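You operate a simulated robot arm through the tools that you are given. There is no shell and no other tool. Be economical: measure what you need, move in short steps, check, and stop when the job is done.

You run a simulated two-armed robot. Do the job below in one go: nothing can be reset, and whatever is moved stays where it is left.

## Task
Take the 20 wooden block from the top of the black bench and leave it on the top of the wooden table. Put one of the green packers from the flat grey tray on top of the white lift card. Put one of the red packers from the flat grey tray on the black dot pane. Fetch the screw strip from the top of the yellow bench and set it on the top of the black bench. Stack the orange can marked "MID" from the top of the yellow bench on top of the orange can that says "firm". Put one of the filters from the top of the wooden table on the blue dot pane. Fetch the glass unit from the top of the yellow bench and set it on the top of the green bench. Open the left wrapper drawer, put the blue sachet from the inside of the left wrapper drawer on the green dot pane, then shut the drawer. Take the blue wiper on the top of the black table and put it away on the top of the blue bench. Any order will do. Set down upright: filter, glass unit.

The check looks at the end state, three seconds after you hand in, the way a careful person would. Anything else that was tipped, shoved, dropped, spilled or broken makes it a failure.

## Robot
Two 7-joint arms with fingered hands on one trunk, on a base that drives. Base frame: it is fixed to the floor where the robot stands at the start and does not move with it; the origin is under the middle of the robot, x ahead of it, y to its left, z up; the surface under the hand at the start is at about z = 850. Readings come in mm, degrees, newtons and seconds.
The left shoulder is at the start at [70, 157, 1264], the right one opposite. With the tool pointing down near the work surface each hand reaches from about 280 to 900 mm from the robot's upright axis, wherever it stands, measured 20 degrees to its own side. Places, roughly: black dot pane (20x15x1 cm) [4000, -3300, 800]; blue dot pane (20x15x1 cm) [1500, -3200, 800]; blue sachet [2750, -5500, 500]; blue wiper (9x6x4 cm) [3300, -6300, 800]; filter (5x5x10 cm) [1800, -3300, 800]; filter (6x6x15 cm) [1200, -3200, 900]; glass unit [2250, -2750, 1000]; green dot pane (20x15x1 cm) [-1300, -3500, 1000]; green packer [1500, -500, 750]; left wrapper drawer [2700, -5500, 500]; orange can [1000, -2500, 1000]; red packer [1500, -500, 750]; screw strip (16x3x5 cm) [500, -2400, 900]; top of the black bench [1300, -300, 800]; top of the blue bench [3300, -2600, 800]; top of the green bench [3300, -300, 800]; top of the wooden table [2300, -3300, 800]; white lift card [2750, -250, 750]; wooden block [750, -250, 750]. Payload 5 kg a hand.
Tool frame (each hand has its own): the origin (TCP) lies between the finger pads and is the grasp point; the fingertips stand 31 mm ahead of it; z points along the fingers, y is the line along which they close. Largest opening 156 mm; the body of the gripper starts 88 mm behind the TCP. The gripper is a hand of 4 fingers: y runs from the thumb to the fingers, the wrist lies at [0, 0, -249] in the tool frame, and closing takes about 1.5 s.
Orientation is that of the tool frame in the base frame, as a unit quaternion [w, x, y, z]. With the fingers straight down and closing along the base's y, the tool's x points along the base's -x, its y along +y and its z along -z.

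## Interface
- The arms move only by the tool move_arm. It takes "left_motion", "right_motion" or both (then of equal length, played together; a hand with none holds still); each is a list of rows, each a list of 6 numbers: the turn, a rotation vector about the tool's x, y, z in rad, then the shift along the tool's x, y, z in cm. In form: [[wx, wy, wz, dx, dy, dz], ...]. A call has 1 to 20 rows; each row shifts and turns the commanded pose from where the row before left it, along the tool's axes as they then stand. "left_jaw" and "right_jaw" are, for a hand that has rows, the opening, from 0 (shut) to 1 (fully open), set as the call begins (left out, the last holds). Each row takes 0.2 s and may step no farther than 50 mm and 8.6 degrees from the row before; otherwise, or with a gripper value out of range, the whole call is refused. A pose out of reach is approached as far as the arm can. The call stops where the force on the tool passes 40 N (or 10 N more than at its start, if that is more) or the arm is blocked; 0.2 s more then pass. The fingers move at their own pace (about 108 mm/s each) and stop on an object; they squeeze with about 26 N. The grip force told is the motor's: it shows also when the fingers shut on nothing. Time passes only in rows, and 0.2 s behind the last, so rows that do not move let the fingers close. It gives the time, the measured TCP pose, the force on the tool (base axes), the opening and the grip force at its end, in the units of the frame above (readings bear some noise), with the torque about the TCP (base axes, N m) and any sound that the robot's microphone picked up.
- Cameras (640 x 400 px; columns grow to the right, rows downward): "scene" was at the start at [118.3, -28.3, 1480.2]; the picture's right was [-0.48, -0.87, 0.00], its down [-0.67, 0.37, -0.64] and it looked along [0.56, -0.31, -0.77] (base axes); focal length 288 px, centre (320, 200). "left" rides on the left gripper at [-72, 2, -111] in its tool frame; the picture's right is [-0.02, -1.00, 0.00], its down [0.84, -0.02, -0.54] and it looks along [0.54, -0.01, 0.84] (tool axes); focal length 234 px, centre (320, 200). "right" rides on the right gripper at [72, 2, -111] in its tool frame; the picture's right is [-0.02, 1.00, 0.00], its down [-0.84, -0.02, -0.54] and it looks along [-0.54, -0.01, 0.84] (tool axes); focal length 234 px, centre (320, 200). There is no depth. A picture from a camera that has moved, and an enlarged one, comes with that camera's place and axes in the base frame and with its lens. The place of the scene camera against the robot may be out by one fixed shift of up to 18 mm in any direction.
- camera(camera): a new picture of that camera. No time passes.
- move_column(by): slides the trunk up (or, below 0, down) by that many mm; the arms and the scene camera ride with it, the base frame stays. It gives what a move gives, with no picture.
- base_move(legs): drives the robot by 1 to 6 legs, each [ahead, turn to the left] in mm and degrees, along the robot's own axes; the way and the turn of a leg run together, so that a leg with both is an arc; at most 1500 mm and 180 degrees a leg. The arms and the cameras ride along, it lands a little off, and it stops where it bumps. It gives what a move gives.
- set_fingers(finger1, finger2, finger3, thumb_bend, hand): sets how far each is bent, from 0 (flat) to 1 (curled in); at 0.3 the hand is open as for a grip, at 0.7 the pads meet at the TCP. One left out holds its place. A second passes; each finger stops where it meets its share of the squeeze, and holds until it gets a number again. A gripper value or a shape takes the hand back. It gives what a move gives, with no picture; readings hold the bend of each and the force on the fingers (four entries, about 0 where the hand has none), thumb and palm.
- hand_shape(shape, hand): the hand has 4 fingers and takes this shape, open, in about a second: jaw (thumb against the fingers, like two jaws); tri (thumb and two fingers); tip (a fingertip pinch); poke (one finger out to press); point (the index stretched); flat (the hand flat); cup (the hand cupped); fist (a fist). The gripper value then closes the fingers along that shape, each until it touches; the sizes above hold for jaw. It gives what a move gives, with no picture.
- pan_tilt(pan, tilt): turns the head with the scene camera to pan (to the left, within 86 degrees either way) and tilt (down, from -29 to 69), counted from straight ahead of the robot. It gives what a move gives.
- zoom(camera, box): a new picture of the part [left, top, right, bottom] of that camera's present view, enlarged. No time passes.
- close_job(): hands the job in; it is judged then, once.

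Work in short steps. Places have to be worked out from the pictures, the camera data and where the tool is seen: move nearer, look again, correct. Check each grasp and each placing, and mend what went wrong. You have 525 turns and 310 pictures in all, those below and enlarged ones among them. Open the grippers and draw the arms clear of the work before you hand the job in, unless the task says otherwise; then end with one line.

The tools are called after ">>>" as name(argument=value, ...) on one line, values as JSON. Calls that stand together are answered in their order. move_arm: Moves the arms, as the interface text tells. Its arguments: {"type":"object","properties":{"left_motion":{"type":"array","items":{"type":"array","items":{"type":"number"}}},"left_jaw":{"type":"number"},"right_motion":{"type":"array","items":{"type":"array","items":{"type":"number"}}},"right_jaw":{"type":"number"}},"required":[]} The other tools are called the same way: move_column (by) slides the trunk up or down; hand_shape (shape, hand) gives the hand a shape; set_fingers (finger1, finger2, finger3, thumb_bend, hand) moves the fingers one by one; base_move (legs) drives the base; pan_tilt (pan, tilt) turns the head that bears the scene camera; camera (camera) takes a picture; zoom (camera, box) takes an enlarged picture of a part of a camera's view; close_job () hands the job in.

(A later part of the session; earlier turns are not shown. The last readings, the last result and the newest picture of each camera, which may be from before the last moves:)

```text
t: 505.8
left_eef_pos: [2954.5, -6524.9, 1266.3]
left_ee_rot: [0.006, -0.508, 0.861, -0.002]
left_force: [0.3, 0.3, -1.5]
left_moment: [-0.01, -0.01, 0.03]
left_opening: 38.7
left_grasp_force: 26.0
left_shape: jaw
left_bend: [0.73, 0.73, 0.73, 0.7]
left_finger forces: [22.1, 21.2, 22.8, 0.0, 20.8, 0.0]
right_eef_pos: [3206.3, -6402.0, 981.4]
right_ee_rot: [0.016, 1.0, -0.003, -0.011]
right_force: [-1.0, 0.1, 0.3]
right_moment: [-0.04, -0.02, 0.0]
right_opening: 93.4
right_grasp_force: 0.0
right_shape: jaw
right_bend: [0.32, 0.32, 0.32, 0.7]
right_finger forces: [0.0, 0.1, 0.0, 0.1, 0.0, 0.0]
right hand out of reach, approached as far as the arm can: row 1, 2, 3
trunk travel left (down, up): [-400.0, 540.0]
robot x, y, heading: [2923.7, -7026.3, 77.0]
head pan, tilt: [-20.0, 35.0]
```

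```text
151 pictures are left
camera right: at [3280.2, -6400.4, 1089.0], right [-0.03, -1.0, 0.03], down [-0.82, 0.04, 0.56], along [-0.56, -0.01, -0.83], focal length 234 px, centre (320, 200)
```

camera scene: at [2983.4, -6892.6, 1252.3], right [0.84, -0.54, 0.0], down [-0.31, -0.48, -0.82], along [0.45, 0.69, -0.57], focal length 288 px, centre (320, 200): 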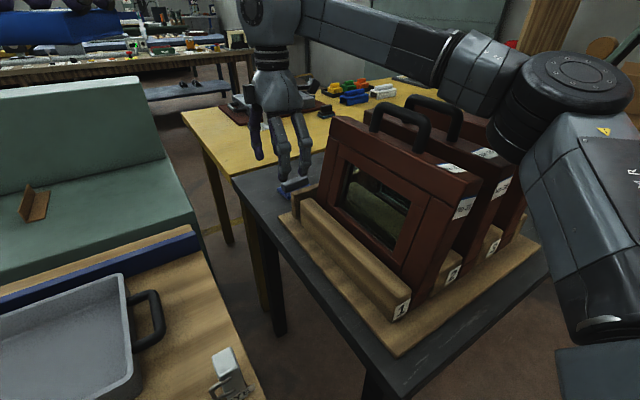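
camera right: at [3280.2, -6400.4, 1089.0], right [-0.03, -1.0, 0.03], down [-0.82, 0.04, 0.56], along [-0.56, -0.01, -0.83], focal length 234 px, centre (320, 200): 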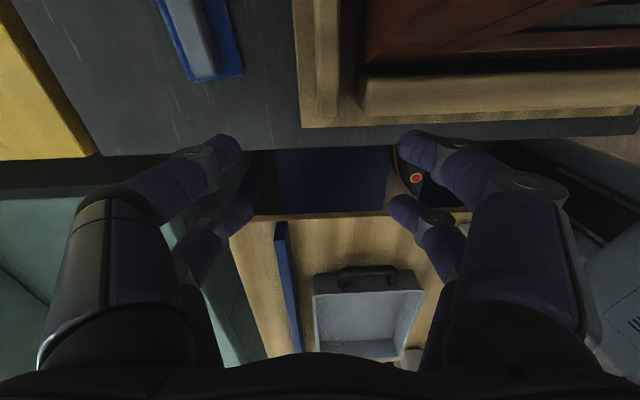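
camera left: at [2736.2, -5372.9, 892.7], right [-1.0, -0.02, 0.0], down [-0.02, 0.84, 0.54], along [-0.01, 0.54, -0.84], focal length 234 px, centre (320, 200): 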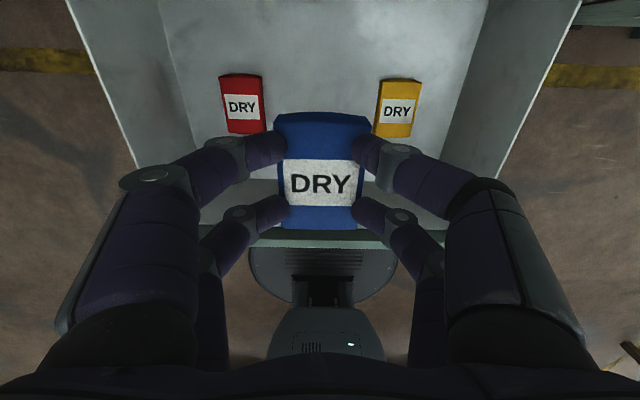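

The right arm's reach here is limited and frames are in the way; the left arm would do it well, but it holds the sachet. So I deliver the sachet first. Raise and retract the right hand, then back out.

>>> move_arm(right_motion=[[0, 0, 0, -2, 1, -4], [0, 0, 0, -2, 3, -3], [0, 0, 0, -2, 4, 0], [0, 0, 0, -2, 4, 0], [0, 0, 0, -2, 4, 0], [0, 0, 0, 0, 0, 0]])

>>> base_move(legs=[[-450, 0]])

>>> camera(camera="scene")

```text
t: 507.2
left_eef_pos: [2956.5, -6524.5, 1265.5]
left_ee_rot: [0.005, -0.507, 0.862, -0.003]
left_force: [-0.2, 0.2, -1.3]
left_moment: [-0.05, 0.03, -0.01]
left_opening: 38.7
left_grasp_force: 25.7
left_shape: jaw
left_bend: [0.73, 0.73, 0.73, 0.7]
left_finger forces: [22.1, 20.9, 22.8, 0.0, 20.8, 0.0]
right_eef_pos: [3119.0, -6567.8, 1057.9]
right_ee_rot: [0.017, 1.0, -0.004, -0.012]
right_force: [0.2, 0.0, -0.1]
right_moment: [-0.06, 0.04, 0.02]
right_opening: 93.3
right_grasp_force: 0.0
right_shape: jaw
right_bend: [0.32, 0.32, 0.32, 0.7]
right_finger forces: [0.0, 0.0, 0.0, 0.0, 0.0, 0.0]
right hand out of reach, approached as far as the arm can: row 1
trunk travel left (down, up): [-400.0, 540.0]
robot x, y, heading: [2924.6, -7025.7, 77.0]
head pan, tilt: [-20.0, 35.0]
```

```text
t: 509.9
left_eef_pos: [2854.6, -6968.7, 1266.0]
left_ee_rot: [0.005, -0.507, 0.862, -0.002]
left_force: [0.0, 1.1, -0.8]
left_moment: [0.05, -0.01, 0.01]
left_opening: 38.7
left_grasp_force: 26.2
left_shape: jaw
left_bend: [0.73, 0.73, 0.73, 0.7]
left_finger forces: [22.0, 20.9, 22.8, 0.0, 20.7, 0.1]
right_eef_pos: [3018.7, -7013.0, 1059.2]
right_ee_rot: [0.016, 1.0, -0.004, -0.011]
right_force: [0.2, -0.1, 0.5]
right_moment: [0.02, -0.02, -0.03]
right_opening: 93.3
right_grasp_force: 0.1
right_shape: jaw
right_bend: [0.32, 0.32, 0.32, 0.7]
right_finger forces: [0.0, 0.0, 0.0, 0.0, 0.1, 0.0]
trunk travel left (down, up): [-400.0, 540.0]
robot x, y, heading: [2826.0, -7470.4, 77.0]
head pan, tilt: [-20.0, 35.0]
```

```text
150 pictures are left
camera scene: at [2881.4, -7336.3, 1252.4], right [0.84, -0.55, 0.0], down [-0.31, -0.48, -0.82], along [0.45, 0.69, -0.57], focal length 288 px, centre (320, 200)
```

scene: 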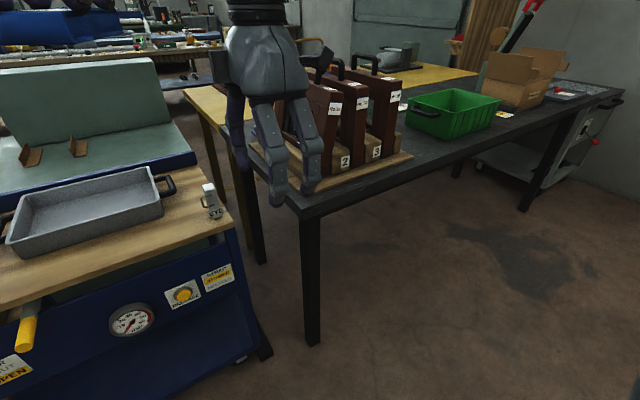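

All still in place. I drive west and north to the green-dot pane's stand.

>>> base_move(legs=[[0, 103], [1250, 0], [1220, 0], [0, -90], [1200, 0], [1200, 0]])

>>> base_move(legs=[[950, 0], [0, 90], [700, 0], [0, -90], [600, 0], [0, 90]])

>>> pan_tilt(pan=0, tilt=22)

>>> camera(camera="scene")

```text
t: 541.4
left_eef_pos: [162.8, -4628.3, 1265.9]
left_ee_rot: [0.005, -0.622, 0.783, -0.001]
left_force: [0.6, -0.5, 0.1]
left_moment: [-0.03, -0.01, 0.03]
left_opening: 38.5
left_grasp_force: 26.2
left_shape: jaw
left_bend: [0.73, 0.73, 0.73, 0.7]
left_finger forces: [21.8, 20.7, 23.0, 0.0, 20.4, 0.1]
right_eef_pos: [331.1, -4626.8, 1058.5]
right_ee_rot: [0.019, 0.991, 0.135, -0.009]
right_force: [0.8, 0.3, -0.1]
right_moment: [-0.01, 0.02, -0.01]
right_opening: 93.5
right_grasp_force: 0.0
right_shape: jaw
right_bend: [0.32, 0.32, 0.32, 0.7]
right_finger forces: [0.0, 0.0, 0.0, 0.0, 0.0, 0.0]
trunk travel left (down, up): [-400.0, 540.0]
robot x, y, heading: [263.4, -5117.3, 92.8]
head pan, tilt: [-20.0, 35.0]
```

```text
t: 564.2
left_eef_pos: [-1000.6, -3709.3, 1266.9]
left_ee_rot: [-0.005, 0.993, -0.12, -0.003]
left_force: [-0.2, 0.1, 0.8]
left_moment: [0.04, 0.01, 0.0]
left_opening: 24.8
left_grasp_force: 26.1
left_shape: jaw
left_bend: [0.79, 0.77, 0.78, 0.73]
left_finger forces: [0.1, 0.1, 0.1, 0.1, 0.0, 0.0]
right_eef_pos: [-1000.7, -3540.2, 1059.6]
right_ee_rot: [0.019, 0.608, 0.793, 0.007]
right_force: [0.2, -0.5, -0.7]
right_moment: [0.02, -0.01, 0.01]
right_opening: 93.4
right_grasp_force: 0.2
right_shape: jaw
right_bend: [0.32, 0.32, 0.32, 0.7]
right_finger forces: [0.1, 0.0, 0.0, 0.0, 0.0, 0.0]
trunk travel left (down, up): [-400.0, 540.0]
robot x, y, heading: [-511.2, -3609.3, -177.8]
head pan, tilt: [-20.0, 35.0]
```

```text
t: 565.1
left_eef_pos: [-999.3, -3708.6, 1265.7]
left_ee_rot: [-0.005, 0.993, -0.119, -0.003]
left_force: [-0.7, -0.6, -0.4]
left_moment: [-0.02, -0.03, -0.01]
left_opening: 24.8
left_grasp_force: 25.8
left_shape: jaw
left_bend: [0.79, 0.77, 0.78, 0.73]
left_finger forces: [0.1, 0.0, 0.0, 0.0, 0.0, 0.1]
right_eef_pos: [-1001.3, -3539.5, 1059.5]
right_ee_rot: [0.019, 0.608, 0.794, 0.006]
right_force: [0.1, 0.3, -0.4]
right_moment: [0.02, 0.03, 0.0]
right_opening: 93.5
right_grasp_force: 0.1
right_shape: jaw
right_bend: [0.32, 0.32, 0.32, 0.7]
right_finger forces: [0.0, 0.1, 0.0, 0.0, 0.0, 0.1]
trunk travel left (down, up): [-400.0, 540.0]
robot x, y, heading: [-513.7, -3606.6, -177.4]
head pan, tilt: [0.0, 22.0]
```

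```text
149 pictures are left
camera scene: at [-652.2, -3604.6, 1272.9], right [-0.04, 1.0, 0.0], down [0.37, 0.02, -0.93], along [-0.93, -0.04, -0.38], focal length 288 px, centre (320, 200)
```

scene: 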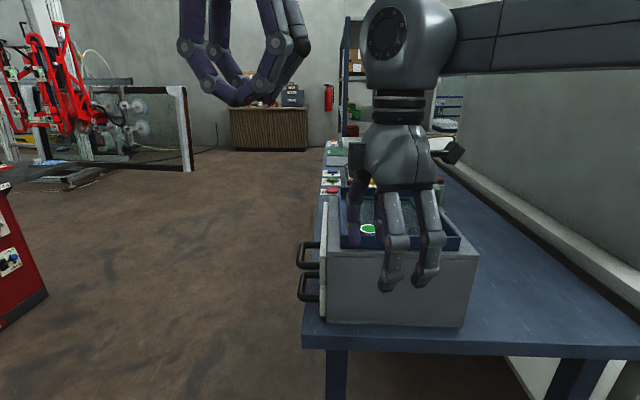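

The left hand's grip reads empty — I check its camera.

>>> camera(camera="left")

>>> zoom(camera="scene", box=[160, 0, 480, 200])

```text
148 pictures are left
camera left: at [-1070.8, -3694.7, 1376.6], right [0.21, 0.98, 0.01], down [0.82, -0.18, 0.54], along [0.53, -0.11, -0.84], focal length 234 px, centre (320, 200)
```

left: 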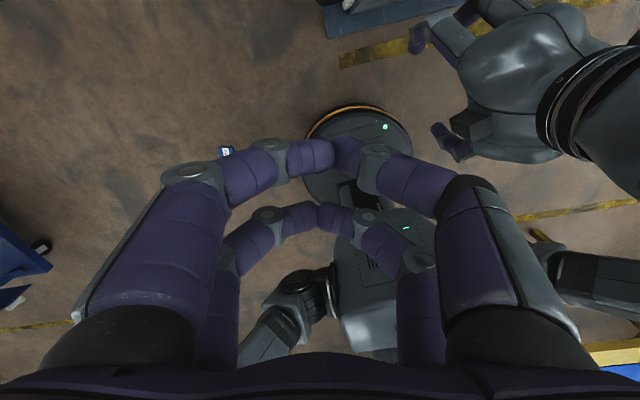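

```text
2.00 times, centred on (320, 100) of scene
camera zoom: at [-652.2, -3604.6, 1272.9], right [-0.04, 1.0, 0.0], down [0.37, 0.02, -0.93], along [-0.93, -0.04, -0.38], focal length 576 px, centre (320, 400)
```

zoom: 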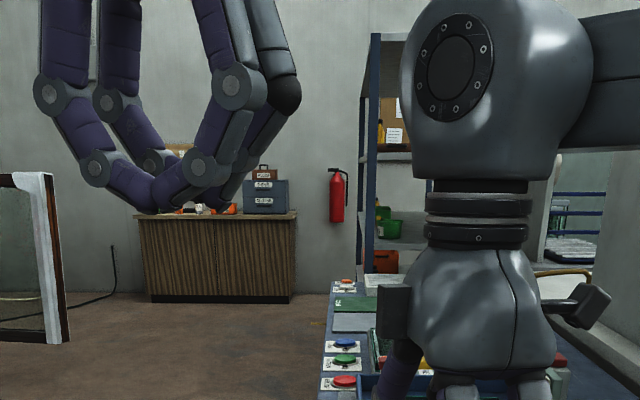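

The sachet lies on the floor near (−669, −4361). I turn south to face it and lower the trunk to pick it up with the right hand.

>>> base_move(legs=[[0, 87.5], [130, 0]])

>>> pan_tilt(pan=-10, tilt=55)

>>> camera(camera="scene")

```text
t: 570.1
left_eef_pos: [-426.9, -4231.9, 1266.5]
left_ee_rot: [-0.001, 0.798, 0.603, -0.006]
left_force: [0.2, 0.5, 0.0]
left_moment: [0.01, -0.03, 0.02]
left_opening: 25.0
left_grasp_force: 25.9
left_shape: jaw
left_bend: [0.79, 0.77, 0.78, 0.73]
left_finger forces: [0.0, 0.0, 0.1, 0.0, 0.1, 0.0]
right_eef_pos: [-596.8, -4226.6, 1060.1]
right_ee_rot: [0.009, -0.112, 0.994, 0.018]
right_force: [0.6, -1.1, 0.2]
right_moment: [0.04, 0.0, -0.01]
right_opening: 93.3
right_grasp_force: 0.0
right_shape: jaw
right_bend: [0.32, 0.32, 0.32, 0.7]
right_finger forces: [0.0, 0.0, 0.0, 0.0, 0.0, 0.0]
trunk travel left (down, up): [-400.0, 540.0]
robot x, y, heading: [-509.0, -3740.1, -89.6]
head pan, tilt: [0.0, 22.0]
```

```text
t: 571.1
left_eef_pos: [-427.3, -4230.8, 1267.1]
left_ee_rot: [-0.001, 0.798, 0.603, -0.005]
left_force: [0.2, 0.1, -0.2]
left_moment: [-0.01, -0.01, 0.01]
left_opening: 24.8
left_grasp_force: 26.3
left_shape: jaw
left_bend: [0.79, 0.77, 0.78, 0.73]
left_finger forces: [0.0, 0.1, 0.0, 0.0, 0.0, 0.1]
right_eef_pos: [-595.2, -4224.5, 1059.9]
right_ee_rot: [0.01, -0.111, 0.994, 0.018]
right_force: [0.3, 0.2, 0.4]
right_moment: [-0.03, -0.02, -0.02]
right_opening: 93.2
right_grasp_force: 0.0
right_shape: jaw
right_bend: [0.32, 0.32, 0.32, 0.7]
right_finger forces: [0.0, 0.1, 0.1, 0.1, 0.0, 0.0]
trunk travel left (down, up): [-400.0, 540.0]
robot x, y, heading: [-507.6, -3739.8, -89.8]
head pan, tilt: [-10.0, 55.0]
```

```text
146 pictures are left
camera scene: at [-520.8, -3850.0, 1224.2], right [-0.99, 0.17, 0.0], down [0.14, 0.81, -0.57], along [-0.1, -0.57, -0.82], focal length 288 px, centre (320, 200)
```

scene: 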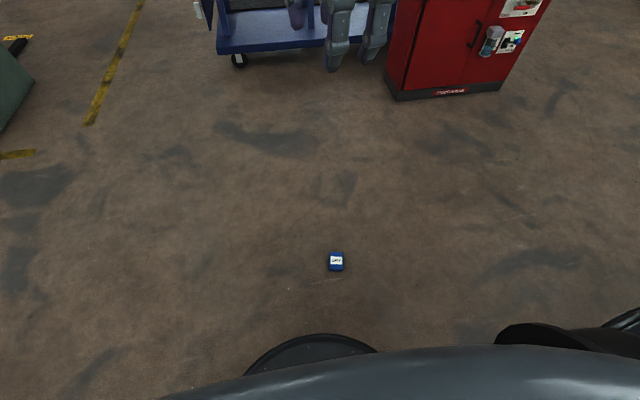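

Sachet at about (−681, −4345), lying flat. Lower the trunk fully and square the right hand to neutral above it.

>>> move_column(by=-400)

>>> move_arm(right_motion=[[0, 0, 0.145, 0, 0, 0], [0, 0, 0.145, 0, 0, 0], [0, 0, 0.145, 0, 0, 0], [0, 0, 0.145, 0, 0, 0], [0, 0, 0.145, 0, 0, 0], [0, 0, 0.145, 0, 0, 0], [0, 0, 0.145, 0, 0, 0], [0, 0, 0.145, 0, 0, 0], [0, 0, 0.145, 0, 0, 0], [0, 0, 0.145, 0, 0, 0], [0, 0, 0.145, 0, 0, 0], [0, 0, 0.145, 0, 0, 0], [0, 0, 0.06, 0, 0, 0], [0, 0, 0, -4, -2.8, 0], [0, 0, 0, -4, -2.8, 0], [0, 0, 0, -4, -2.8, 0], [0, 0, 0, 0, 0, 4.5], [0, 0, 0, 0, 0, 4.5], [0, 0, 0, 0, 0, 0]])

>>> camera(camera="right")

```text
t: 574.9
left_eef_pos: [-427.6, -4230.8, 865.1]
left_ee_rot: [-0.002, 0.798, 0.603, -0.005]
left_force: [0.0, 0.6, -0.3]
left_moment: [-0.01, -0.01, 0.01]
left_opening: 24.8
left_grasp_force: 25.8
left_shape: jaw
left_bend: [0.79, 0.77, 0.78, 0.73]
left_finger forces: [0.0, 0.1, 0.0, 0.0, 0.1, 0.0]
right_eef_pos: [-597.4, -4224.7, 659.2]
right_ee_rot: [0.009, -0.112, 0.993, 0.018]
right_force: [0.5, 0.1, -0.2]
right_moment: [0.0, 0.03, 0.01]
right_opening: 92.9
right_grasp_force: 0.1
right_shape: jaw
right_bend: [0.32, 0.32, 0.32, 0.7]
right_finger forces: [0.0, 0.1, 0.0, 0.0, 0.0, 0.1]
trunk travel left (down, up): [0.0, 940.0]
robot x, y, heading: [-509.0, -3735.5, -89.8]
head pan, tilt: [-10.0, 55.0]
```

```text
t: 578.9
left_eef_pos: [-428.0, -4231.2, 865.8]
left_ee_rot: [-0.001, 0.798, 0.602, -0.006]
left_force: [-0.2, -0.2, -0.1]
left_moment: [0.0, 0.0, 0.02]
left_opening: 24.9
left_grasp_force: 26.0
left_shape: jaw
left_bend: [0.79, 0.77, 0.78, 0.73]
left_finger forces: [0.0, 0.0, 0.0, 0.0, 0.1, 0.0]
right_eef_pos: [-678.5, -4342.1, 563.4]
right_ee_rot: [-0.008, 0.708, 0.705, 0.019]
right_force: [-0.5, 0.9, -0.2]
right_moment: [0.01, -0.02, 0.03]
right_opening: 93.2
right_grasp_force: 0.1
right_shape: jaw
right_bend: [0.32, 0.32, 0.32, 0.7]
right_finger forces: [0.1, 0.1, 0.0, 0.0, 0.1, 0.0]
trunk travel left (down, up): [0.0, 940.0]
robot x, y, heading: [-507.1, -3735.2, -89.8]
head pan, tilt: [-10.0, 55.0]
```

```text
145 pictures are left
camera right: at [-679.3, -4274.3, 676.3], right [1.0, -0.03, 0.01], down [-0.03, -0.86, 0.51], along [0.0, -0.51, -0.86], focal length 234 px, centre (320, 200)
```

right: 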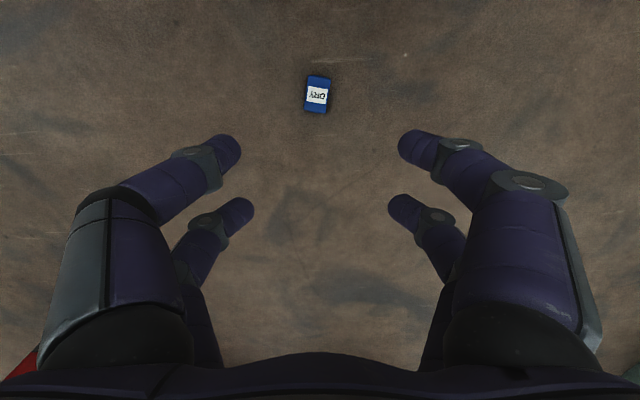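

Centred. Descend to z≈75 and check.

>>> move_arm(right_motion=[[0, 0, 0, -0.5, 0.2, 4.5], [0, 0, 0, 0, 0, 4.5], [0, 0, 0, 0, 0, 4.5], [0, 0, 0, 0, 0, 4.5], [0, 0, 0, 0, 0, 4.5], [0, 0, 0, 0, 0, 4.5], [0, 0, 0, 0, 0, 4.5], [0, 0, 0, 0, 0, 4.5], [0, 0, 0, 0, 0, 4.5], [0, 0, 0, 0, 0, 4.5], [0, 0, 0, 0, 0, 3.5], [0, 0, 0, 0, 0, 0]])

>>> camera(camera="right")

```text
t: 581.5
left_eef_pos: [-427.5, -4231.8, 865.7]
left_ee_rot: [-0.002, 0.798, 0.603, -0.005]
left_force: [-0.7, -0.5, -0.5]
left_moment: [0.0, 0.04, 0.0]
left_opening: 24.8
left_grasp_force: 26.0
left_shape: jaw
left_bend: [0.79, 0.77, 0.78, 0.73]
left_finger forces: [0.0, 0.0, 0.1, 0.0, 0.0, 0.0]
right_eef_pos: [-716.1, -4284.3, 141.5]
right_ee_rot: [-0.007, 0.709, 0.705, 0.019]
right_force: [0.1, -0.1, -0.6]
right_moment: [-0.04, 0.02, 0.0]
right_opening: 93.5
right_grasp_force: 0.1
right_shape: jaw
right_bend: [0.32, 0.32, 0.32, 0.7]
right_finger forces: [0.0, 0.0, 0.0, 0.0, 0.1, 0.0]
right hand out of reach, approached as far as the arm can: row 8, 9, 10, 11
trunk travel left (down, up): [0.0, 940.0]
robot x, y, heading: [-508.4, -3740.7, -90.0]
head pan, tilt: [-10.0, 55.0]
```

```text
144 pictures are left
camera right: at [-716.5, -4216.9, 253.3], right [1.0, -0.03, 0.02], down [-0.03, -0.86, 0.51], along [0.0, -0.51, -0.86], focal length 234 px, centre (320, 200)
```

right: 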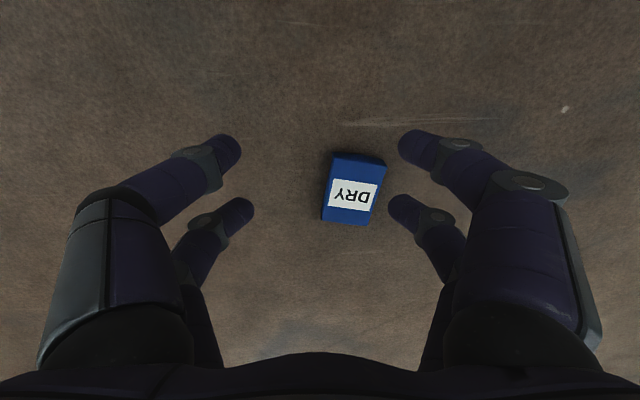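

The arm can't go lower so far out; I drive 190 mm closer so the sachet is nearer the body, and reposition.

>>> base_move(legs=[[180, 0]])

>>> move_arm(right_motion=[[0, 0, 0, 3.9, 1.4, 0], [0, 0, 0, 3.9, 1.4, 0], [0, 0, 0, 3.7, 1.4, 0], [0, 0, 0, 0, 0, 3], [0, 0, 0, 0, 0, 3], [0, 0, 0, 0, 0, 0]])

>>> camera(camera="right")

```text
t: 583.0
left_eef_pos: [-426.9, -4412.3, 865.8]
left_ee_rot: [-0.003, 0.798, 0.603, -0.004]
left_force: [-0.4, 0.9, 0.0]
left_moment: [0.01, -0.02, 0.0]
left_opening: 24.9
left_grasp_force: 26.1
left_shape: jaw
left_bend: [0.79, 0.77, 0.78, 0.73]
left_finger forces: [0.0, 0.0, 0.1, 0.0, 0.1, 0.0]
right_eef_pos: [-714.2, -4465.2, 143.1]
right_ee_rot: [-0.007, 0.709, 0.705, 0.019]
right_force: [-0.4, -0.2, 0.2]
right_moment: [-0.02, -0.02, 0.01]
right_opening: 93.4
right_grasp_force: 0.0
right_shape: jaw
right_bend: [0.32, 0.32, 0.32, 0.7]
right_finger forces: [0.0, 0.0, 0.0, 0.1, 0.1, 0.0]
trunk travel left (down, up): [0.0, 940.0]
robot x, y, heading: [-508.9, -3919.6, -89.8]
head pan, tilt: [-10.0, 55.0]
```

```text
t: 584.4
left_eef_pos: [-426.4, -4411.6, 865.9]
left_ee_rot: [-0.002, 0.798, 0.603, -0.005]
left_force: [0.2, 0.1, 0.1]
left_moment: [-0.02, 0.0, -0.04]
left_opening: 24.7
left_grasp_force: 26.1
left_shape: jaw
left_bend: [0.79, 0.77, 0.78, 0.73]
left_finger forces: [0.0, 0.1, 0.0, 0.0, 0.0, 0.1]
right_eef_pos: [-686.4, -4344.3, 110.8]
right_ee_rot: [-0.006, 0.709, 0.705, 0.019]
right_force: [-0.1, -0.2, -0.4]
right_moment: [0.01, -0.04, -0.01]
right_opening: 93.3
right_grasp_force: 0.0
right_shape: jaw
right_bend: [0.32, 0.32, 0.32, 0.7]
right_finger forces: [0.0, 0.0, 0.0, 0.1, 0.0, 0.0]
right hand out of reach, approached as far as the arm can: row 4, 5
trunk travel left (down, up): [0.0, 940.0]
robot x, y, heading: [-509.8, -3918.6, -89.5]
head pan, tilt: [-10.0, 55.0]
```

```text
143 pictures are left
camera right: at [-687.3, -4276.3, 222.6], right [1.0, -0.03, 0.02], down [-0.03, -0.86, 0.51], along [0.0, -0.51, -0.86], focal length 234 px, centre (320, 200)
```

right: 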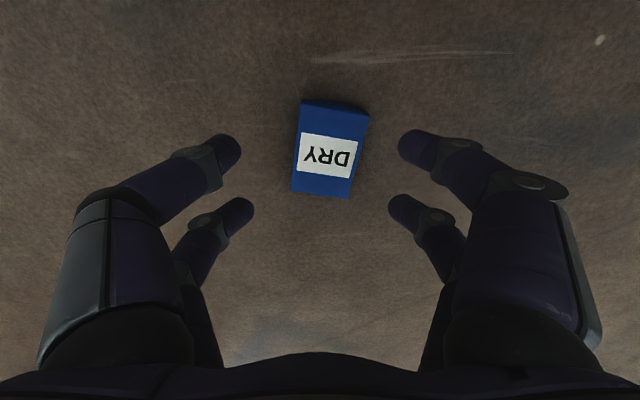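

Still limited at z≈110. I test whether further to the side allows the hand lower.

>>> move_arm(right_motion=[[0, 0, 0, 0, -4.5, 0], [0, 0, 0, 0, -4.5, 0], [0, 0, 0, 0, -4.5, 0], [0, 0, 0, 0, -4.5, 0], [0, 0, 0, 0, 0, 3], [0, 0, 0, 0, 0, 3], [0, 0, 0, 0, 0, 0]])

```text
t: 586.0
left_eef_pos: [-426.0, -4411.9, 865.1]
left_ee_rot: [-0.002, 0.797, 0.604, -0.006]
left_force: [0.3, 0.3, 0.1]
left_moment: [0.0, -0.01, 0.01]
left_opening: 24.9
left_grasp_force: 26.1
left_shape: jaw
left_bend: [0.79, 0.77, 0.78, 0.73]
left_finger forces: [0.0, 0.0, 0.0, 0.0, 0.0, 0.1]
right_eef_pos: [-866.6, -4339.3, 45.9]
right_ee_rot: [-0.007, 0.71, 0.704, 0.019]
right_force: [-0.1, -0.6, -0.4]
right_moment: [0.01, -0.01, -0.03]
right_opening: 93.4
right_grasp_force: 0.0
right_shape: jaw
right_bend: [0.32, 0.32, 0.32, 0.7]
right_finger forces: [0.0, 0.0, 0.0, 0.0, 0.1, 0.1]
trunk travel left (down, up): [0.0, 940.0]
robot x, y, heading: [-511.3, -3917.0, -89.6]
head pan, tilt: [-10.0, 55.0]
```

Further out to the side works (z 46). I lift, turn the robot left 20° so the sachet sits more to the right, and look.

>>> move_arm(right_motion=[[0, 0, 0, 0, 0, -4.5], [0, 0, 0, 0, 0, -4.5], [0, 0, 0, 0, 0, -4.5], [0, 0, 0, 0, 0, 0]])

>>> base_move(legs=[[0, 20]])

>>> camera(camera="right")

```text
t: 587.0
left_eef_pos: [-426.6, -4412.0, 865.9]
left_ee_rot: [-0.001, 0.797, 0.604, -0.005]
left_force: [0.0, 0.5, 0.2]
left_moment: [0.0, 0.02, -0.01]
left_opening: 24.8
left_grasp_force: 26.0
left_shape: jaw
left_bend: [0.79, 0.77, 0.78, 0.73]
left_finger forces: [0.1, 0.0, 0.1, 0.0, 0.1, 0.0]
right_eef_pos: [-866.9, -4344.7, 183.9]
right_ee_rot: [-0.008, 0.709, 0.705, 0.018]
right_force: [0.3, -0.3, -0.5]
right_moment: [0.0, -0.01, -0.04]
right_opening: 93.2
right_grasp_force: 0.1
right_shape: jaw
right_bend: [0.32, 0.32, 0.32, 0.7]
right_finger forces: [0.1, 0.0, 0.0, 0.1, 0.1, 0.0]
trunk travel left (down, up): [0.0, 940.0]
robot x, y, heading: [-507.7, -3916.5, -89.7]
head pan, tilt: [-10.0, 55.0]
```

```text
t: 588.5
left_eef_pos: [-263.2, -4353.8, 865.2]
left_ee_rot: [0.0, 0.682, 0.731, -0.005]
left_force: [0.5, 0.0, -0.4]
left_moment: [0.0, 0.03, -0.03]
left_opening: 24.9
left_grasp_force: 25.8
left_shape: jaw
left_bend: [0.79, 0.77, 0.78, 0.73]
left_finger forces: [0.0, 0.0, 0.1, 0.0, 0.0, 0.0]
right_eef_pos: [-700.9, -4440.8, 182.8]
right_ee_rot: [-0.01, 0.576, 0.817, 0.017]
right_force: [-0.6, 0.5, 0.9]
right_moment: [0.01, 0.04, 0.0]
right_opening: 93.3
right_grasp_force: 0.0
right_shape: jaw
right_bend: [0.32, 0.32, 0.32, 0.7]
right_finger forces: [0.0, 0.0, 0.0, 0.0, 0.1, 0.0]
trunk travel left (down, up): [0.0, 940.0]
robot x, y, heading: [-511.2, -3922.4, -70.0]
head pan, tilt: [-10.0, 55.0]
```

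```text
142 pictures are left
camera right: at [-725.2, -4377.7, 295.1], right [0.95, 0.31, 0.02], down [0.26, -0.82, 0.51], along [0.17, -0.48, -0.86], focal length 234 px, centre (320, 200)
```

right: 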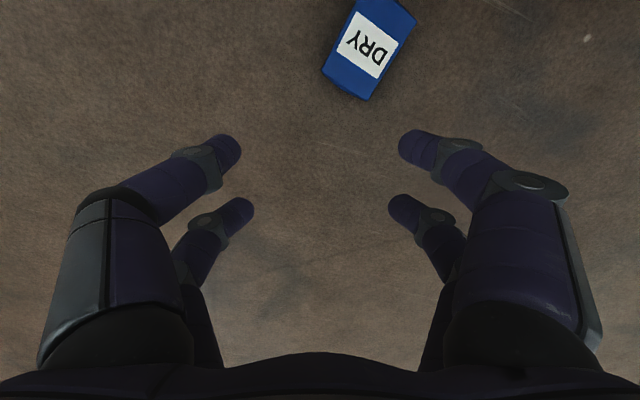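

Sachet at (−676, −4351), long axis at ~82°. Rotate the hand 28° cw, move over it, and lower to z≈60.

>>> move_arm(right_motion=[[0, 0, 0.12, 0, 0, 0], [0, 0, 0.12, 0, 0, 0], [0, 0, 0.12, 0, 0, 0], [0, 0, 0.127, 0, 0, 0], [0, 0, 0, 4.6, 0.6, 0], [0, 0, 0, 4.6, 0.6, 0], [0, 0, 0, 0, 0, 4], [0, 0, 0, 0, 0, 4], [0, 0, 0, 0, 0, 4], [0, 0, 0, 0, 0, 0]])

>>> camera(camera="right")

```text
t: 590.7
left_eef_pos: [-263.9, -4354.5, 865.9]
left_ee_rot: [0.0, 0.682, 0.731, -0.006]
left_force: [0.8, -0.2, -0.7]
left_moment: [-0.03, -0.02, 0.03]
left_opening: 24.8
left_grasp_force: 25.9
left_shape: jaw
left_bend: [0.79, 0.77, 0.78, 0.73]
left_finger forces: [0.1, 0.1, 0.1, 0.1, 0.0, 0.0]
right_eef_pos: [-676.3, -4351.0, 67.4]
right_ee_rot: [-0.016, 0.756, 0.654, 0.019]
right_force: [0.5, -0.3, 0.3]
right_moment: [-0.02, 0.01, 0.0]
right_opening: 93.4
right_grasp_force: 0.0
right_shape: jaw
right_bend: [0.32, 0.32, 0.32, 0.7]
right_finger forces: [0.0, 0.1, 0.0, 0.1, 0.1, 0.0]
right hand out of reach, approached as far as the arm can: row 9
trunk travel left (down, up): [0.0, 940.0]
robot x, y, heading: [-507.6, -3918.9, -69.9]
head pan, tilt: [-10.0, 55.0]
```

```text
141 pictures are left
camera right: at [-666.8, -4285.4, 180.7], right [0.99, -0.17, 0.0], down [-0.14, -0.85, 0.5], along [-0.09, -0.5, -0.86], focal length 234 px, centre (320, 200)
```

right: 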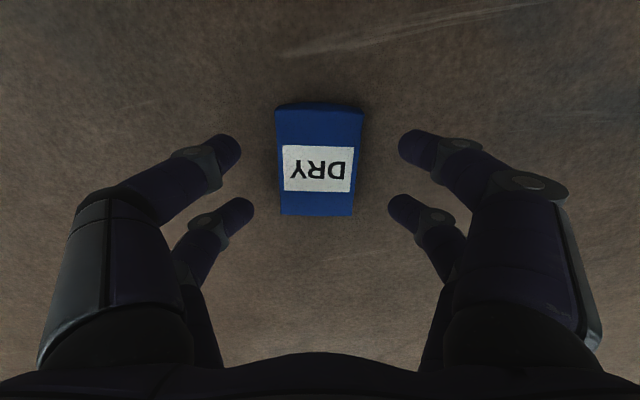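

Well aligned but near the limit; lift slightly and turn the robot a further 12° left, then re-align and descend.

>>> move_arm(right_motion=[[0, 0, 0, 0, 0, -4], [0, 0, 0, 0, 0, -4], [0, 0, 0, 0, 0, 0]])

>>> base_move(legs=[[-60, 0], [0, 10]])

>>> camera(camera="right")

```text
t: 591.5
left_eef_pos: [-263.8, -4355.3, 866.0]
left_ee_rot: [-0.001, 0.681, 0.732, -0.005]
left_force: [-0.7, 0.3, -0.3]
left_moment: [-0.01, 0.03, -0.01]
left_opening: 24.9
left_grasp_force: 26.3
left_shape: jaw
left_bend: [0.79, 0.77, 0.78, 0.73]
left_finger forces: [0.0, 0.0, 0.1, 0.1, 0.1, 0.0]
right_eef_pos: [-678.0, -4352.6, 147.1]
right_ee_rot: [-0.015, 0.757, 0.654, 0.014]
right_force: [-0.4, -0.5, 0.8]
right_moment: [0.02, 0.0, -0.01]
right_opening: 93.3
right_grasp_force: 0.0
right_shape: jaw
right_bend: [0.32, 0.32, 0.32, 0.7]
right_finger forces: [0.0, 0.1, 0.0, 0.0, 0.1, 0.1]
trunk travel left (down, up): [0.0, 940.0]
robot x, y, heading: [-512.6, -3919.0, -69.8]
head pan, tilt: [-10.0, 55.0]
```

```text
t: 593.2
left_eef_pos: [-211.8, -4249.2, 865.8]
left_ee_rot: [0.0, 0.616, 0.788, -0.006]
left_force: [-0.5, -0.5, 0.5]
left_moment: [-0.02, -0.02, 0.01]
left_opening: 24.9
left_grasp_force: 25.6
left_shape: jaw
left_bend: [0.79, 0.77, 0.78, 0.73]
left_finger forces: [0.0, 0.0, 0.0, 0.1, 0.2, 0.1]
right_eef_pos: [-619.3, -4319.3, 147.8]
right_ee_rot: [-0.016, 0.697, 0.717, 0.013]
right_force: [-0.4, 0.0, 0.0]
right_moment: [0.01, -0.01, -0.02]
right_opening: 93.4
right_grasp_force: 0.1
right_shape: jaw
right_bend: [0.32, 0.32, 0.32, 0.7]
right_finger forces: [0.0, 0.0, 0.0, 0.0, 0.1, 0.0]
trunk travel left (down, up): [0.0, 940.0]
robot x, y, heading: [-529.7, -3862.3, -60.1]
head pan, tilt: [-10.0, 55.0]
```

```text
140 pictures are left
camera right: at [-620.5, -4251.4, 260.2], right [1.0, 0.0, 0.0], down [0.01, -0.86, 0.51], along [0.0, -0.51, -0.86], focal length 234 px, centre (320, 200)
```

right: 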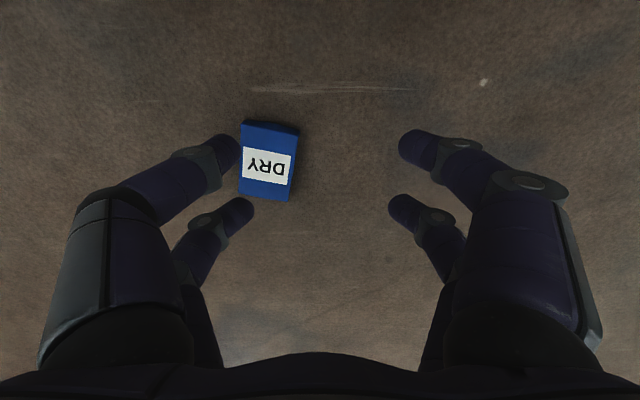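

Re-align (10° cw, shift) and descend to z≈42.

>>> move_arm(right_motion=[[0, 0, 0.1, -1, -1.6, 0], [0, 0, 0.07, -1, -1.6, 0], [0, 0, 0, -2, -2, 0], [0, 0, 0, 0, 0, 4], [0, 0, 0, 0, 0, 3.5], [0, 0, 0, 0, 0, 0]])

>>> camera(camera="right")

```text
t: 594.6
left_eef_pos: [-213.7, -4247.5, 865.7]
left_ee_rot: [0.0, 0.615, 0.788, -0.006]
left_force: [-1.0, 0.2, 0.2]
left_moment: [0.05, 0.0, -0.01]
left_opening: 24.7
left_grasp_force: 25.9
left_shape: jaw
left_bend: [0.79, 0.77, 0.78, 0.73]
left_finger forces: [0.0, 0.1, 0.1, 0.0, 0.0, 0.1]
right_eef_pos: [-674.9, -4353.7, 72.0]
right_ee_rot: [-0.016, 0.755, 0.655, 0.012]
right_force: [-0.3, -0.5, -0.6]
right_moment: [-0.01, 0.0, 0.01]
right_opening: 93.5
right_grasp_force: 0.1
right_shape: jaw
right_bend: [0.32, 0.32, 0.32, 0.7]
right_finger forces: [0.0, 0.1, 0.0, 0.0, 0.0, 0.0]
trunk travel left (down, up): [0.0, 940.0]
robot x, y, heading: [-528.6, -3861.7, -60.0]
head pan, tilt: [-10.0, 55.0]
```

```text
139 pictures are left
camera right: at [-663.0, -4286.2, 184.1], right [0.99, -0.16, -0.01], down [-0.14, -0.85, 0.51], along [-0.09, -0.5, -0.86], focal length 234 px, centre (320, 200)
```

right: 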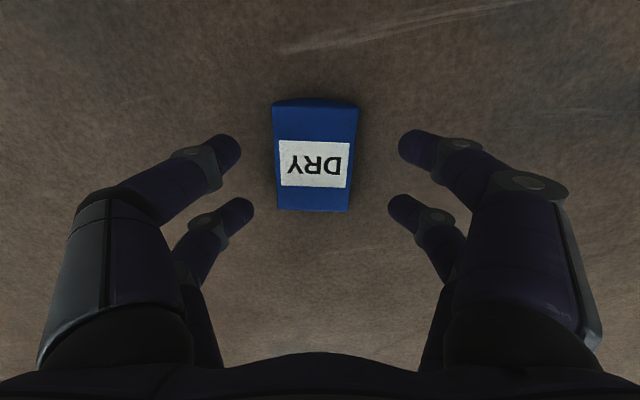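

Aligned. Descend 36 mm and close.

>>> move_arm(right_motion=[[0, 0, 0, 0, -0.3, 2], [0, 0, 0, 0, 0, 1.6], [0, 0, 0, 0, 0, 0]])

>>> move_arm(right_motion=[[0, 0, 0, 0, 0, 0], [0, 0, 0, 0, 0, 0], [0, 0, 0, 0, 0, 0], [0, 0, 0, 0, 0, 0], [0, 0, 0, 0, 0, 0], [0, 0, 0, 0, 0, 0]], right_jaw=0)

>>> camera(camera="right")

```text
t: 595.4
left_eef_pos: [-211.9, -4248.9, 867.0]
left_ee_rot: [0.0, 0.615, 0.788, -0.006]
left_force: [-0.3, 0.5, 0.4]
left_moment: [0.01, -0.02, 0.0]
left_opening: 24.7
left_grasp_force: 26.0
left_shape: jaw
left_bend: [0.79, 0.77, 0.78, 0.73]
left_finger forces: [0.1, 0.0, 0.1, 0.0, 0.0, 0.0]
right_eef_pos: [-677.1, -4350.7, 35.3]
right_ee_rot: [-0.015, 0.755, 0.655, 0.012]
right_force: [-0.8, 0.5, 0.2]
right_moment: [0.01, -0.03, 0.0]
right_opening: 93.7
right_grasp_force: 0.0
right_shape: jaw
right_bend: [0.32, 0.32, 0.32, 0.7]
right_finger forces: [0.0, 0.0, 0.1, 0.0, 0.0, 0.0]
trunk travel left (down, up): [0.0, 940.0]
robot x, y, heading: [-529.9, -3859.8, -59.8]
head pan, tilt: [-10.0, 55.0]
```

```text
t: 596.8
left_eef_pos: [-213.6, -4249.1, 866.0]
left_ee_rot: [0.001, 0.616, 0.788, -0.005]
left_force: [0.5, -0.2, 0.7]
left_moment: [-0.01, 0.01, 0.01]
left_opening: 24.8
left_grasp_force: 25.3
left_shape: jaw
left_bend: [0.79, 0.77, 0.78, 0.73]
left_finger forces: [0.1, 0.0, 0.1, 0.0, 0.0, 0.0]
right_eef_pos: [-677.2, -4349.7, 34.5]
right_ee_rot: [-0.016, 0.755, 0.655, 0.011]
right_force: [1.5, -0.6, 0.4]
right_moment: [0.02, -0.02, 0.0]
right_opening: 52.6
right_grasp_force: 26.2
right_shape: jaw
right_bend: [0.74, 0.74, 0.74, 0.7]
right_finger forces: [23.5, 23.7, 23.4, 0.1, 23.8, 0.1]
trunk travel left (down, up): [0.0, 940.0]
robot x, y, heading: [-527.9, -3862.8, -60.2]
head pan, tilt: [-10.0, 55.0]
```

```text
138 pictures are left
camera right: at [-666.2, -4283.8, 148.2], right [0.99, -0.16, -0.01], down [-0.14, -0.85, 0.51], along [-0.09, -0.5, -0.86], focal length 234 px, centre (320, 200)
```

right: 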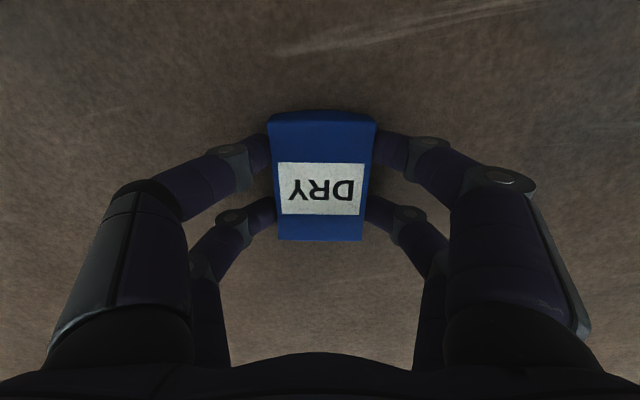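

Even, solid grip now. Lift and raise the trunk.

>>> move_arm(right_motion=[[0, 0, 0, 0, 0, -4], [0, 0, 0, 0, 0, -4.5], [0, 0, 0, 0, 0, -4.5], [0, 0, 0, 0, 0, -4.5], [0, 0, 0, 0, 0, -4.5], [0, 0, 0, 0, 0, -4.5], [0, 0, 0, 0, 0, -4.5], [0, 0, 0, 0, 0, -4.5], [0, 0, 0, 0, 0, -4.5], [0, 0, 0, 0, 0, 0]])

>>> move_column(by=400)

>>> move_column(by=250)

>>> base_move(legs=[[0, 150], [330, 0], [0, 90]])

>>> pan_tilt(pan=-10, tilt=35)

>>> camera(camera="scene")

```text
t: 599.0
left_eef_pos: [-212.5, -4248.4, 866.2]
left_ee_rot: [0.0, 0.616, 0.788, -0.005]
left_force: [-0.1, 0.1, 0.2]
left_moment: [-0.04, 0.01, 0.0]
left_opening: 24.8
left_grasp_force: 25.8
left_shape: jaw
left_bend: [0.79, 0.77, 0.78, 0.73]
left_finger forces: [0.0, 0.1, 0.1, 0.1, 0.0, 0.1]
right_eef_pos: [-675.7, -4366.0, 435.4]
right_ee_rot: [-0.016, 0.755, 0.655, 0.011]
right_force: [0.3, -0.1, -1.1]
right_moment: [0.02, 0.02, -0.01]
right_opening: 52.2
right_grasp_force: 26.5
right_shape: jaw
right_bend: [0.74, 0.74, 0.74, 0.7]
right_finger forces: [23.6, 23.7, 23.4, 0.0, 23.9, 0.0]
trunk travel left (down, up): [0.0, 940.0]
robot x, y, heading: [-528.9, -3859.8, -59.9]
head pan, tilt: [-10.0, 55.0]
```

```text
t: 602.8
left_eef_pos: [-213.1, -4248.5, 1266.6]
left_ee_rot: [-0.001, 0.615, 0.788, -0.005]
left_force: [-0.3, 1.3, 0.7]
left_moment: [0.01, -0.02, -0.02]
left_opening: 24.6
left_grasp_force: 25.6
left_shape: jaw
left_bend: [0.79, 0.77, 0.78, 0.73]
left_finger forces: [0.0, 0.0, 0.0, 0.0, 0.1, 0.0]
right_eef_pos: [-676.4, -4366.6, 835.1]
right_ee_rot: [-0.016, 0.755, 0.655, 0.011]
right_force: [-0.3, 0.1, -0.1]
right_moment: [0.01, 0.03, 0.03]
right_opening: 52.5
right_grasp_force: 25.7
right_shape: jaw
right_bend: [0.74, 0.74, 0.74, 0.7]
right_finger forces: [23.6, 23.7, 23.3, 0.0, 23.7, 0.1]
trunk travel left (down, up): [-400.0, 540.0]
robot x, y, heading: [-531.8, -3864.0, -60.0]
head pan, tilt: [-10.0, 55.0]
```

```text
t: 605.4
left_eef_pos: [-212.9, -4248.9, 1515.9]
left_ee_rot: [0.0, 0.616, 0.788, -0.005]
left_force: [0.2, 0.1, 0.6]
left_moment: [0.02, 0.01, -0.03]
left_opening: 24.8
left_grasp_force: 26.0
left_shape: jaw
left_bend: [0.79, 0.77, 0.78, 0.73]
left_finger forces: [0.0, 0.0, 0.0, 0.0, 0.1, 0.0]
right_eef_pos: [-675.3, -4365.7, 1084.6]
right_ee_rot: [-0.017, 0.755, 0.655, 0.012]
right_force: [0.6, -0.7, -0.6]
right_moment: [0.01, 0.0, -0.03]
right_opening: 52.2
right_grasp_force: 25.9
right_shape: jaw
right_bend: [0.74, 0.74, 0.74, 0.7]
right_finger forces: [23.6, 23.6, 23.4, 0.0, 23.8, 0.1]
trunk travel left (down, up): [-650.0, 290.0]
robot x, y, heading: [-531.1, -3860.3, -59.7]
head pan, tilt: [-10.0, 55.0]
```

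```text
t: 617.6
left_eef_pos: [-1028.1, -3623.3, 1517.1]
left_ee_rot: [-0.004, 0.992, -0.127, -0.001]
left_force: [-0.1, 0.5, 0.7]
left_moment: [-0.02, -0.02, 0.01]
left_opening: 24.5
left_grasp_force: 26.1
left_shape: jaw
left_bend: [0.79, 0.77, 0.78, 0.73]
left_finger forces: [0.0, 0.1, 0.1, 0.0, 0.1, 0.0]
right_eef_pos: [-909.3, -3160.4, 1085.1]
right_ee_rot: [0.002, 0.949, -0.315, 0.019]
right_force: [-0.4, 0.0, -0.7]
right_moment: [-0.04, 0.0, -0.02]
right_opening: 52.3
right_grasp_force: 25.8
right_shape: jaw
right_bend: [0.74, 0.74, 0.74, 0.7]
right_finger forces: [23.6, 23.7, 23.4, 0.1, 23.9, 0.0]
trunk travel left (down, up): [-650.0, 290.0]
robot x, y, heading: [-537.7, -3530.2, -178.5]
head pan, tilt: [-10.0, 55.0]
```

```text
t: 618.4
left_eef_pos: [-1028.5, -3624.0, 1516.1]
left_ee_rot: [-0.005, 0.992, -0.127, -0.003]
left_force: [-0.6, -0.3, -0.5]
left_moment: [0.05, 0.03, 0.0]
left_opening: 24.6
left_grasp_force: 25.8
left_shape: jaw
left_bend: [0.79, 0.77, 0.78, 0.73]
left_finger forces: [0.1, 0.1, 0.0, 0.1, 0.0, 0.1]
right_eef_pos: [-909.7, -3159.9, 1086.2]
right_ee_rot: [0.002, 0.949, -0.315, 0.019]
right_force: [-0.8, -0.1, -0.3]
right_moment: [0.03, 0.0, 0.0]
right_opening: 52.4
right_grasp_force: 26.3
right_shape: jaw
right_bend: [0.74, 0.74, 0.74, 0.7]
right_finger forces: [23.6, 23.7, 23.4, 0.1, 23.9, 0.1]
trunk travel left (down, up): [-650.0, 290.0]
robot x, y, heading: [-536.9, -3529.7, -178.7]
head pan, tilt: [-10.0, 35.0]
```

```text
137 pictures are left
camera scene: at [-673.0, -3510.4, 1502.3], right [0.15, 0.99, 0.0], down [0.57, -0.08, -0.82], along [-0.81, 0.12, -0.57], focal length 288 px, centre (320, 200)
```

scene: 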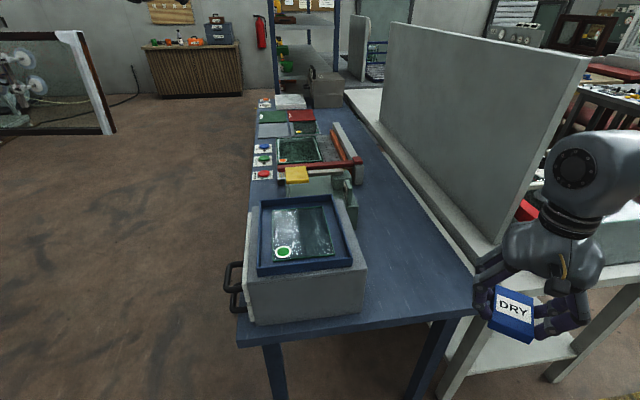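

The green-dot pane lies on the cabinet at about (−1273, −3471, 970). I shift the robot 150 mm south for a better right-hand reach and square the hand.

>>> base_move(legs=[[0, 88.5], [150, 0], [0, -90], [60, 0]])

>>> move_arm(right_motion=[[0, 0, -0.13, 0, 0, -1], [0, 0, -0.13, 0, 0, -1], [0, 0, -0.13, 0, 0, -1], [0, 0, -0.13, 0, 0, -1], [0, 0, -0.12, 0, 0, 0], [0, 0, 0, -4, 2, 0], [0, 0, 0, -4, 2, 0], [0, 0, 0, -4, 2, 0], [0, 0, 0, -4, 2, 0], [0, 0, 0, 0, 0, 0]])

>>> camera(camera="right")

>>> camera(camera="scene")

```text
t: 627.9
left_eef_pos: [-1079.1, -3766.4, 1520.3]
left_ee_rot: [-0.004, 0.991, -0.136, -0.007]
left_force: [2.0, -0.6, 1.2]
left_moment: [-0.01, 0.16, -0.01]
left_opening: 24.7
left_grasp_force: 25.9
left_shape: jaw
left_bend: [0.79, 0.77, 0.78, 0.73]
left_finger forces: [0.0, 0.0, 0.1, 0.1, 0.0, 0.0]
right_eef_pos: [-954.9, -3305.5, 1088.6]
right_ee_rot: [0.002, 0.946, -0.324, 0.016]
right_force: [0.3, 0.2, 0.6]
right_moment: [-0.01, 0.09, 0.02]
right_opening: 52.4
right_grasp_force: 25.6
right_shape: jaw
right_bend: [0.74, 0.74, 0.74, 0.7]
right_finger forces: [23.6, 23.6, 23.5, 0.0, 23.9, 0.1]
trunk travel left (down, up): [-650.0, 290.0]
robot x, y, heading: [-595.4, -3685.1, -179.5]
head pan, tilt: [-10.0, 35.0]
```

```text
t: 630.1
left_eef_pos: [-1088.7, -3766.3, 1517.6]
left_ee_rot: [-0.004, 0.991, -0.137, -0.004]
left_force: [0.7, 0.3, 1.2]
left_moment: [-0.01, 0.0, -0.01]
left_opening: 24.8
left_grasp_force: 25.8
left_shape: jaw
left_bend: [0.79, 0.77, 0.78, 0.73]
left_finger forces: [0.0, 0.1, 0.1, 0.0, 0.0, 0.1]
right_eef_pos: [-1123.9, -3381.2, 1121.6]
right_ee_rot: [0.007, 1.0, -0.01, 0.017]
right_force: [0.2, -0.3, -0.4]
right_moment: [0.01, 0.03, 0.01]
right_opening: 52.4
right_grasp_force: 25.9
right_shape: jaw
right_bend: [0.74, 0.74, 0.74, 0.7]
right_finger forces: [23.4, 23.5, 23.4, 0.0, 23.8, 0.0]
trunk travel left (down, up): [-650.0, 290.0]
robot x, y, heading: [-599.6, -3686.0, -179.5]
head pan, tilt: [-10.0, 35.0]
```

```text
136 pictures are left
camera right: at [-1056.4, -3382.4, 1233.4], right [-0.04, -1.0, 0.02], down [-0.86, 0.05, 0.51], along [-0.51, 0.01, -0.86], focal length 234 px, centre (320, 200)
```

right: 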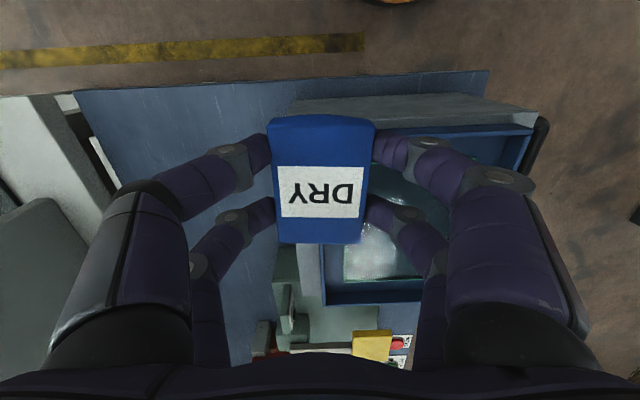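

```text
135 pictures are left
camera scene: at [-731.4, -3659.0, 1502.5], right [0.17, 0.99, 0.0], down [0.57, -0.1, -0.82], along [-0.81, 0.13, -0.57], focal length 288 px, centre (320, 200)
```

scene: 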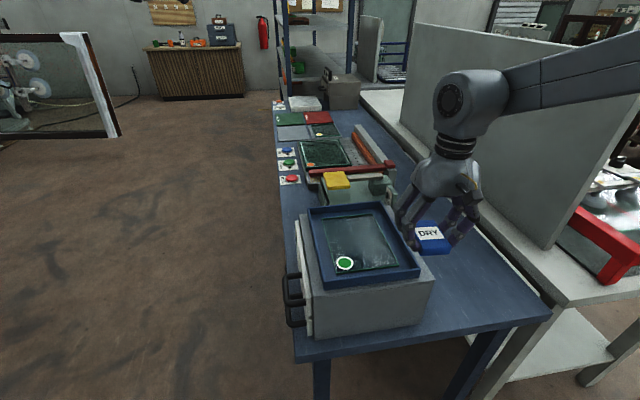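

Pane centre ≈ (−1272, −3480). Move the sachet over it.

>>> move_arm(right_motion=[[0, 0, 0, -3.65, 2.5, 0.5], [0, 0, 0, -3.65, 2.5, 0.5], [0, 0, 0, -3.65, 2.5, 0.5], [0, 0, 0, -3.65, 2.5, 0.5], [0, 0, 0, 0, 0, 0]])

>>> camera(camera="right")

>>> zoom(camera="scene", box=[270, 120, 490, 350])

```text
t: 631.3
left_eef_pos: [-1087.7, -3766.5, 1517.5]
left_ee_rot: [-0.004, 0.99, -0.138, -0.004]
left_force: [0.4, -0.2, -0.1]
left_moment: [-0.01, 0.04, -0.02]
left_opening: 24.6
left_grasp_force: 26.1
left_shape: jaw
left_bend: [0.79, 0.77, 0.78, 0.73]
left_finger forces: [0.0, 0.0, 0.1, 0.1, 0.1, 0.0]
right_eef_pos: [-1271.0, -3478.4, 1095.4]
right_ee_rot: [0.008, 1.0, -0.01, 0.018]
right_force: [-0.5, 0.0, -1.0]
right_moment: [-0.03, 0.05, -0.04]
right_opening: 51.9
right_grasp_force: 26.0
right_shape: jaw
right_bend: [0.74, 0.74, 0.74, 0.7]
right_finger forces: [23.4, 23.6, 23.3, 0.1, 23.8, 0.0]
trunk travel left (down, up): [-650.0, 290.0]
robot x, y, heading: [-598.7, -3686.1, -179.4]
head pan, tilt: [-10.0, 35.0]
```

```text
134 pictures are left
camera right: at [-1204.3, -3478.8, 1208.8], right [-0.05, -1.0, 0.02], down [-0.86, 0.05, 0.51], along [-0.51, 0.01, -0.86], focal length 234 px, centre (320, 200)
```

right: 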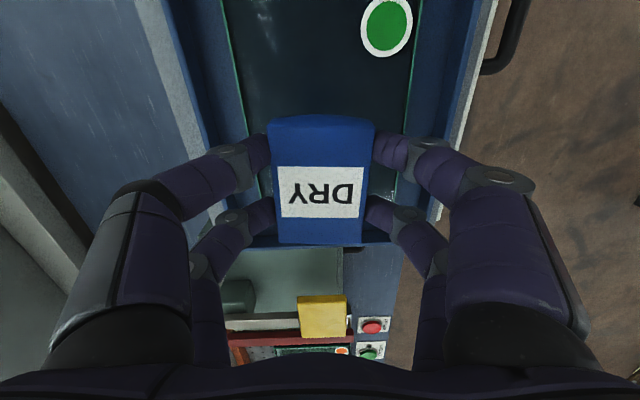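

```text
1.74 times, centred on (380, 235) of scene
camera zoom: at [-731.3, -3659.0, 1502.5], right [0.17, 0.99, 0.0], down [0.57, -0.1, -0.82], along [-0.81, 0.14, -0.57], focal length 501 px, centre (216, 139)
```

zoom: 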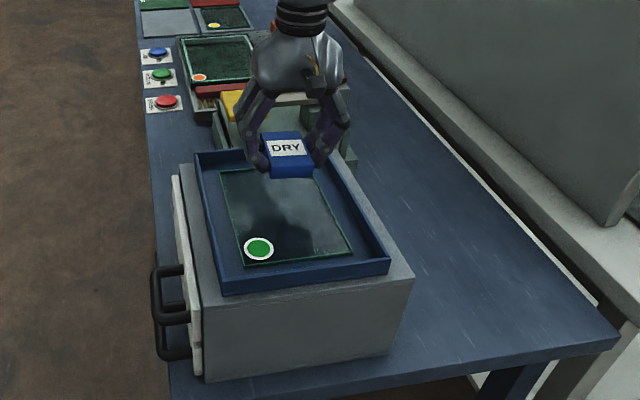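

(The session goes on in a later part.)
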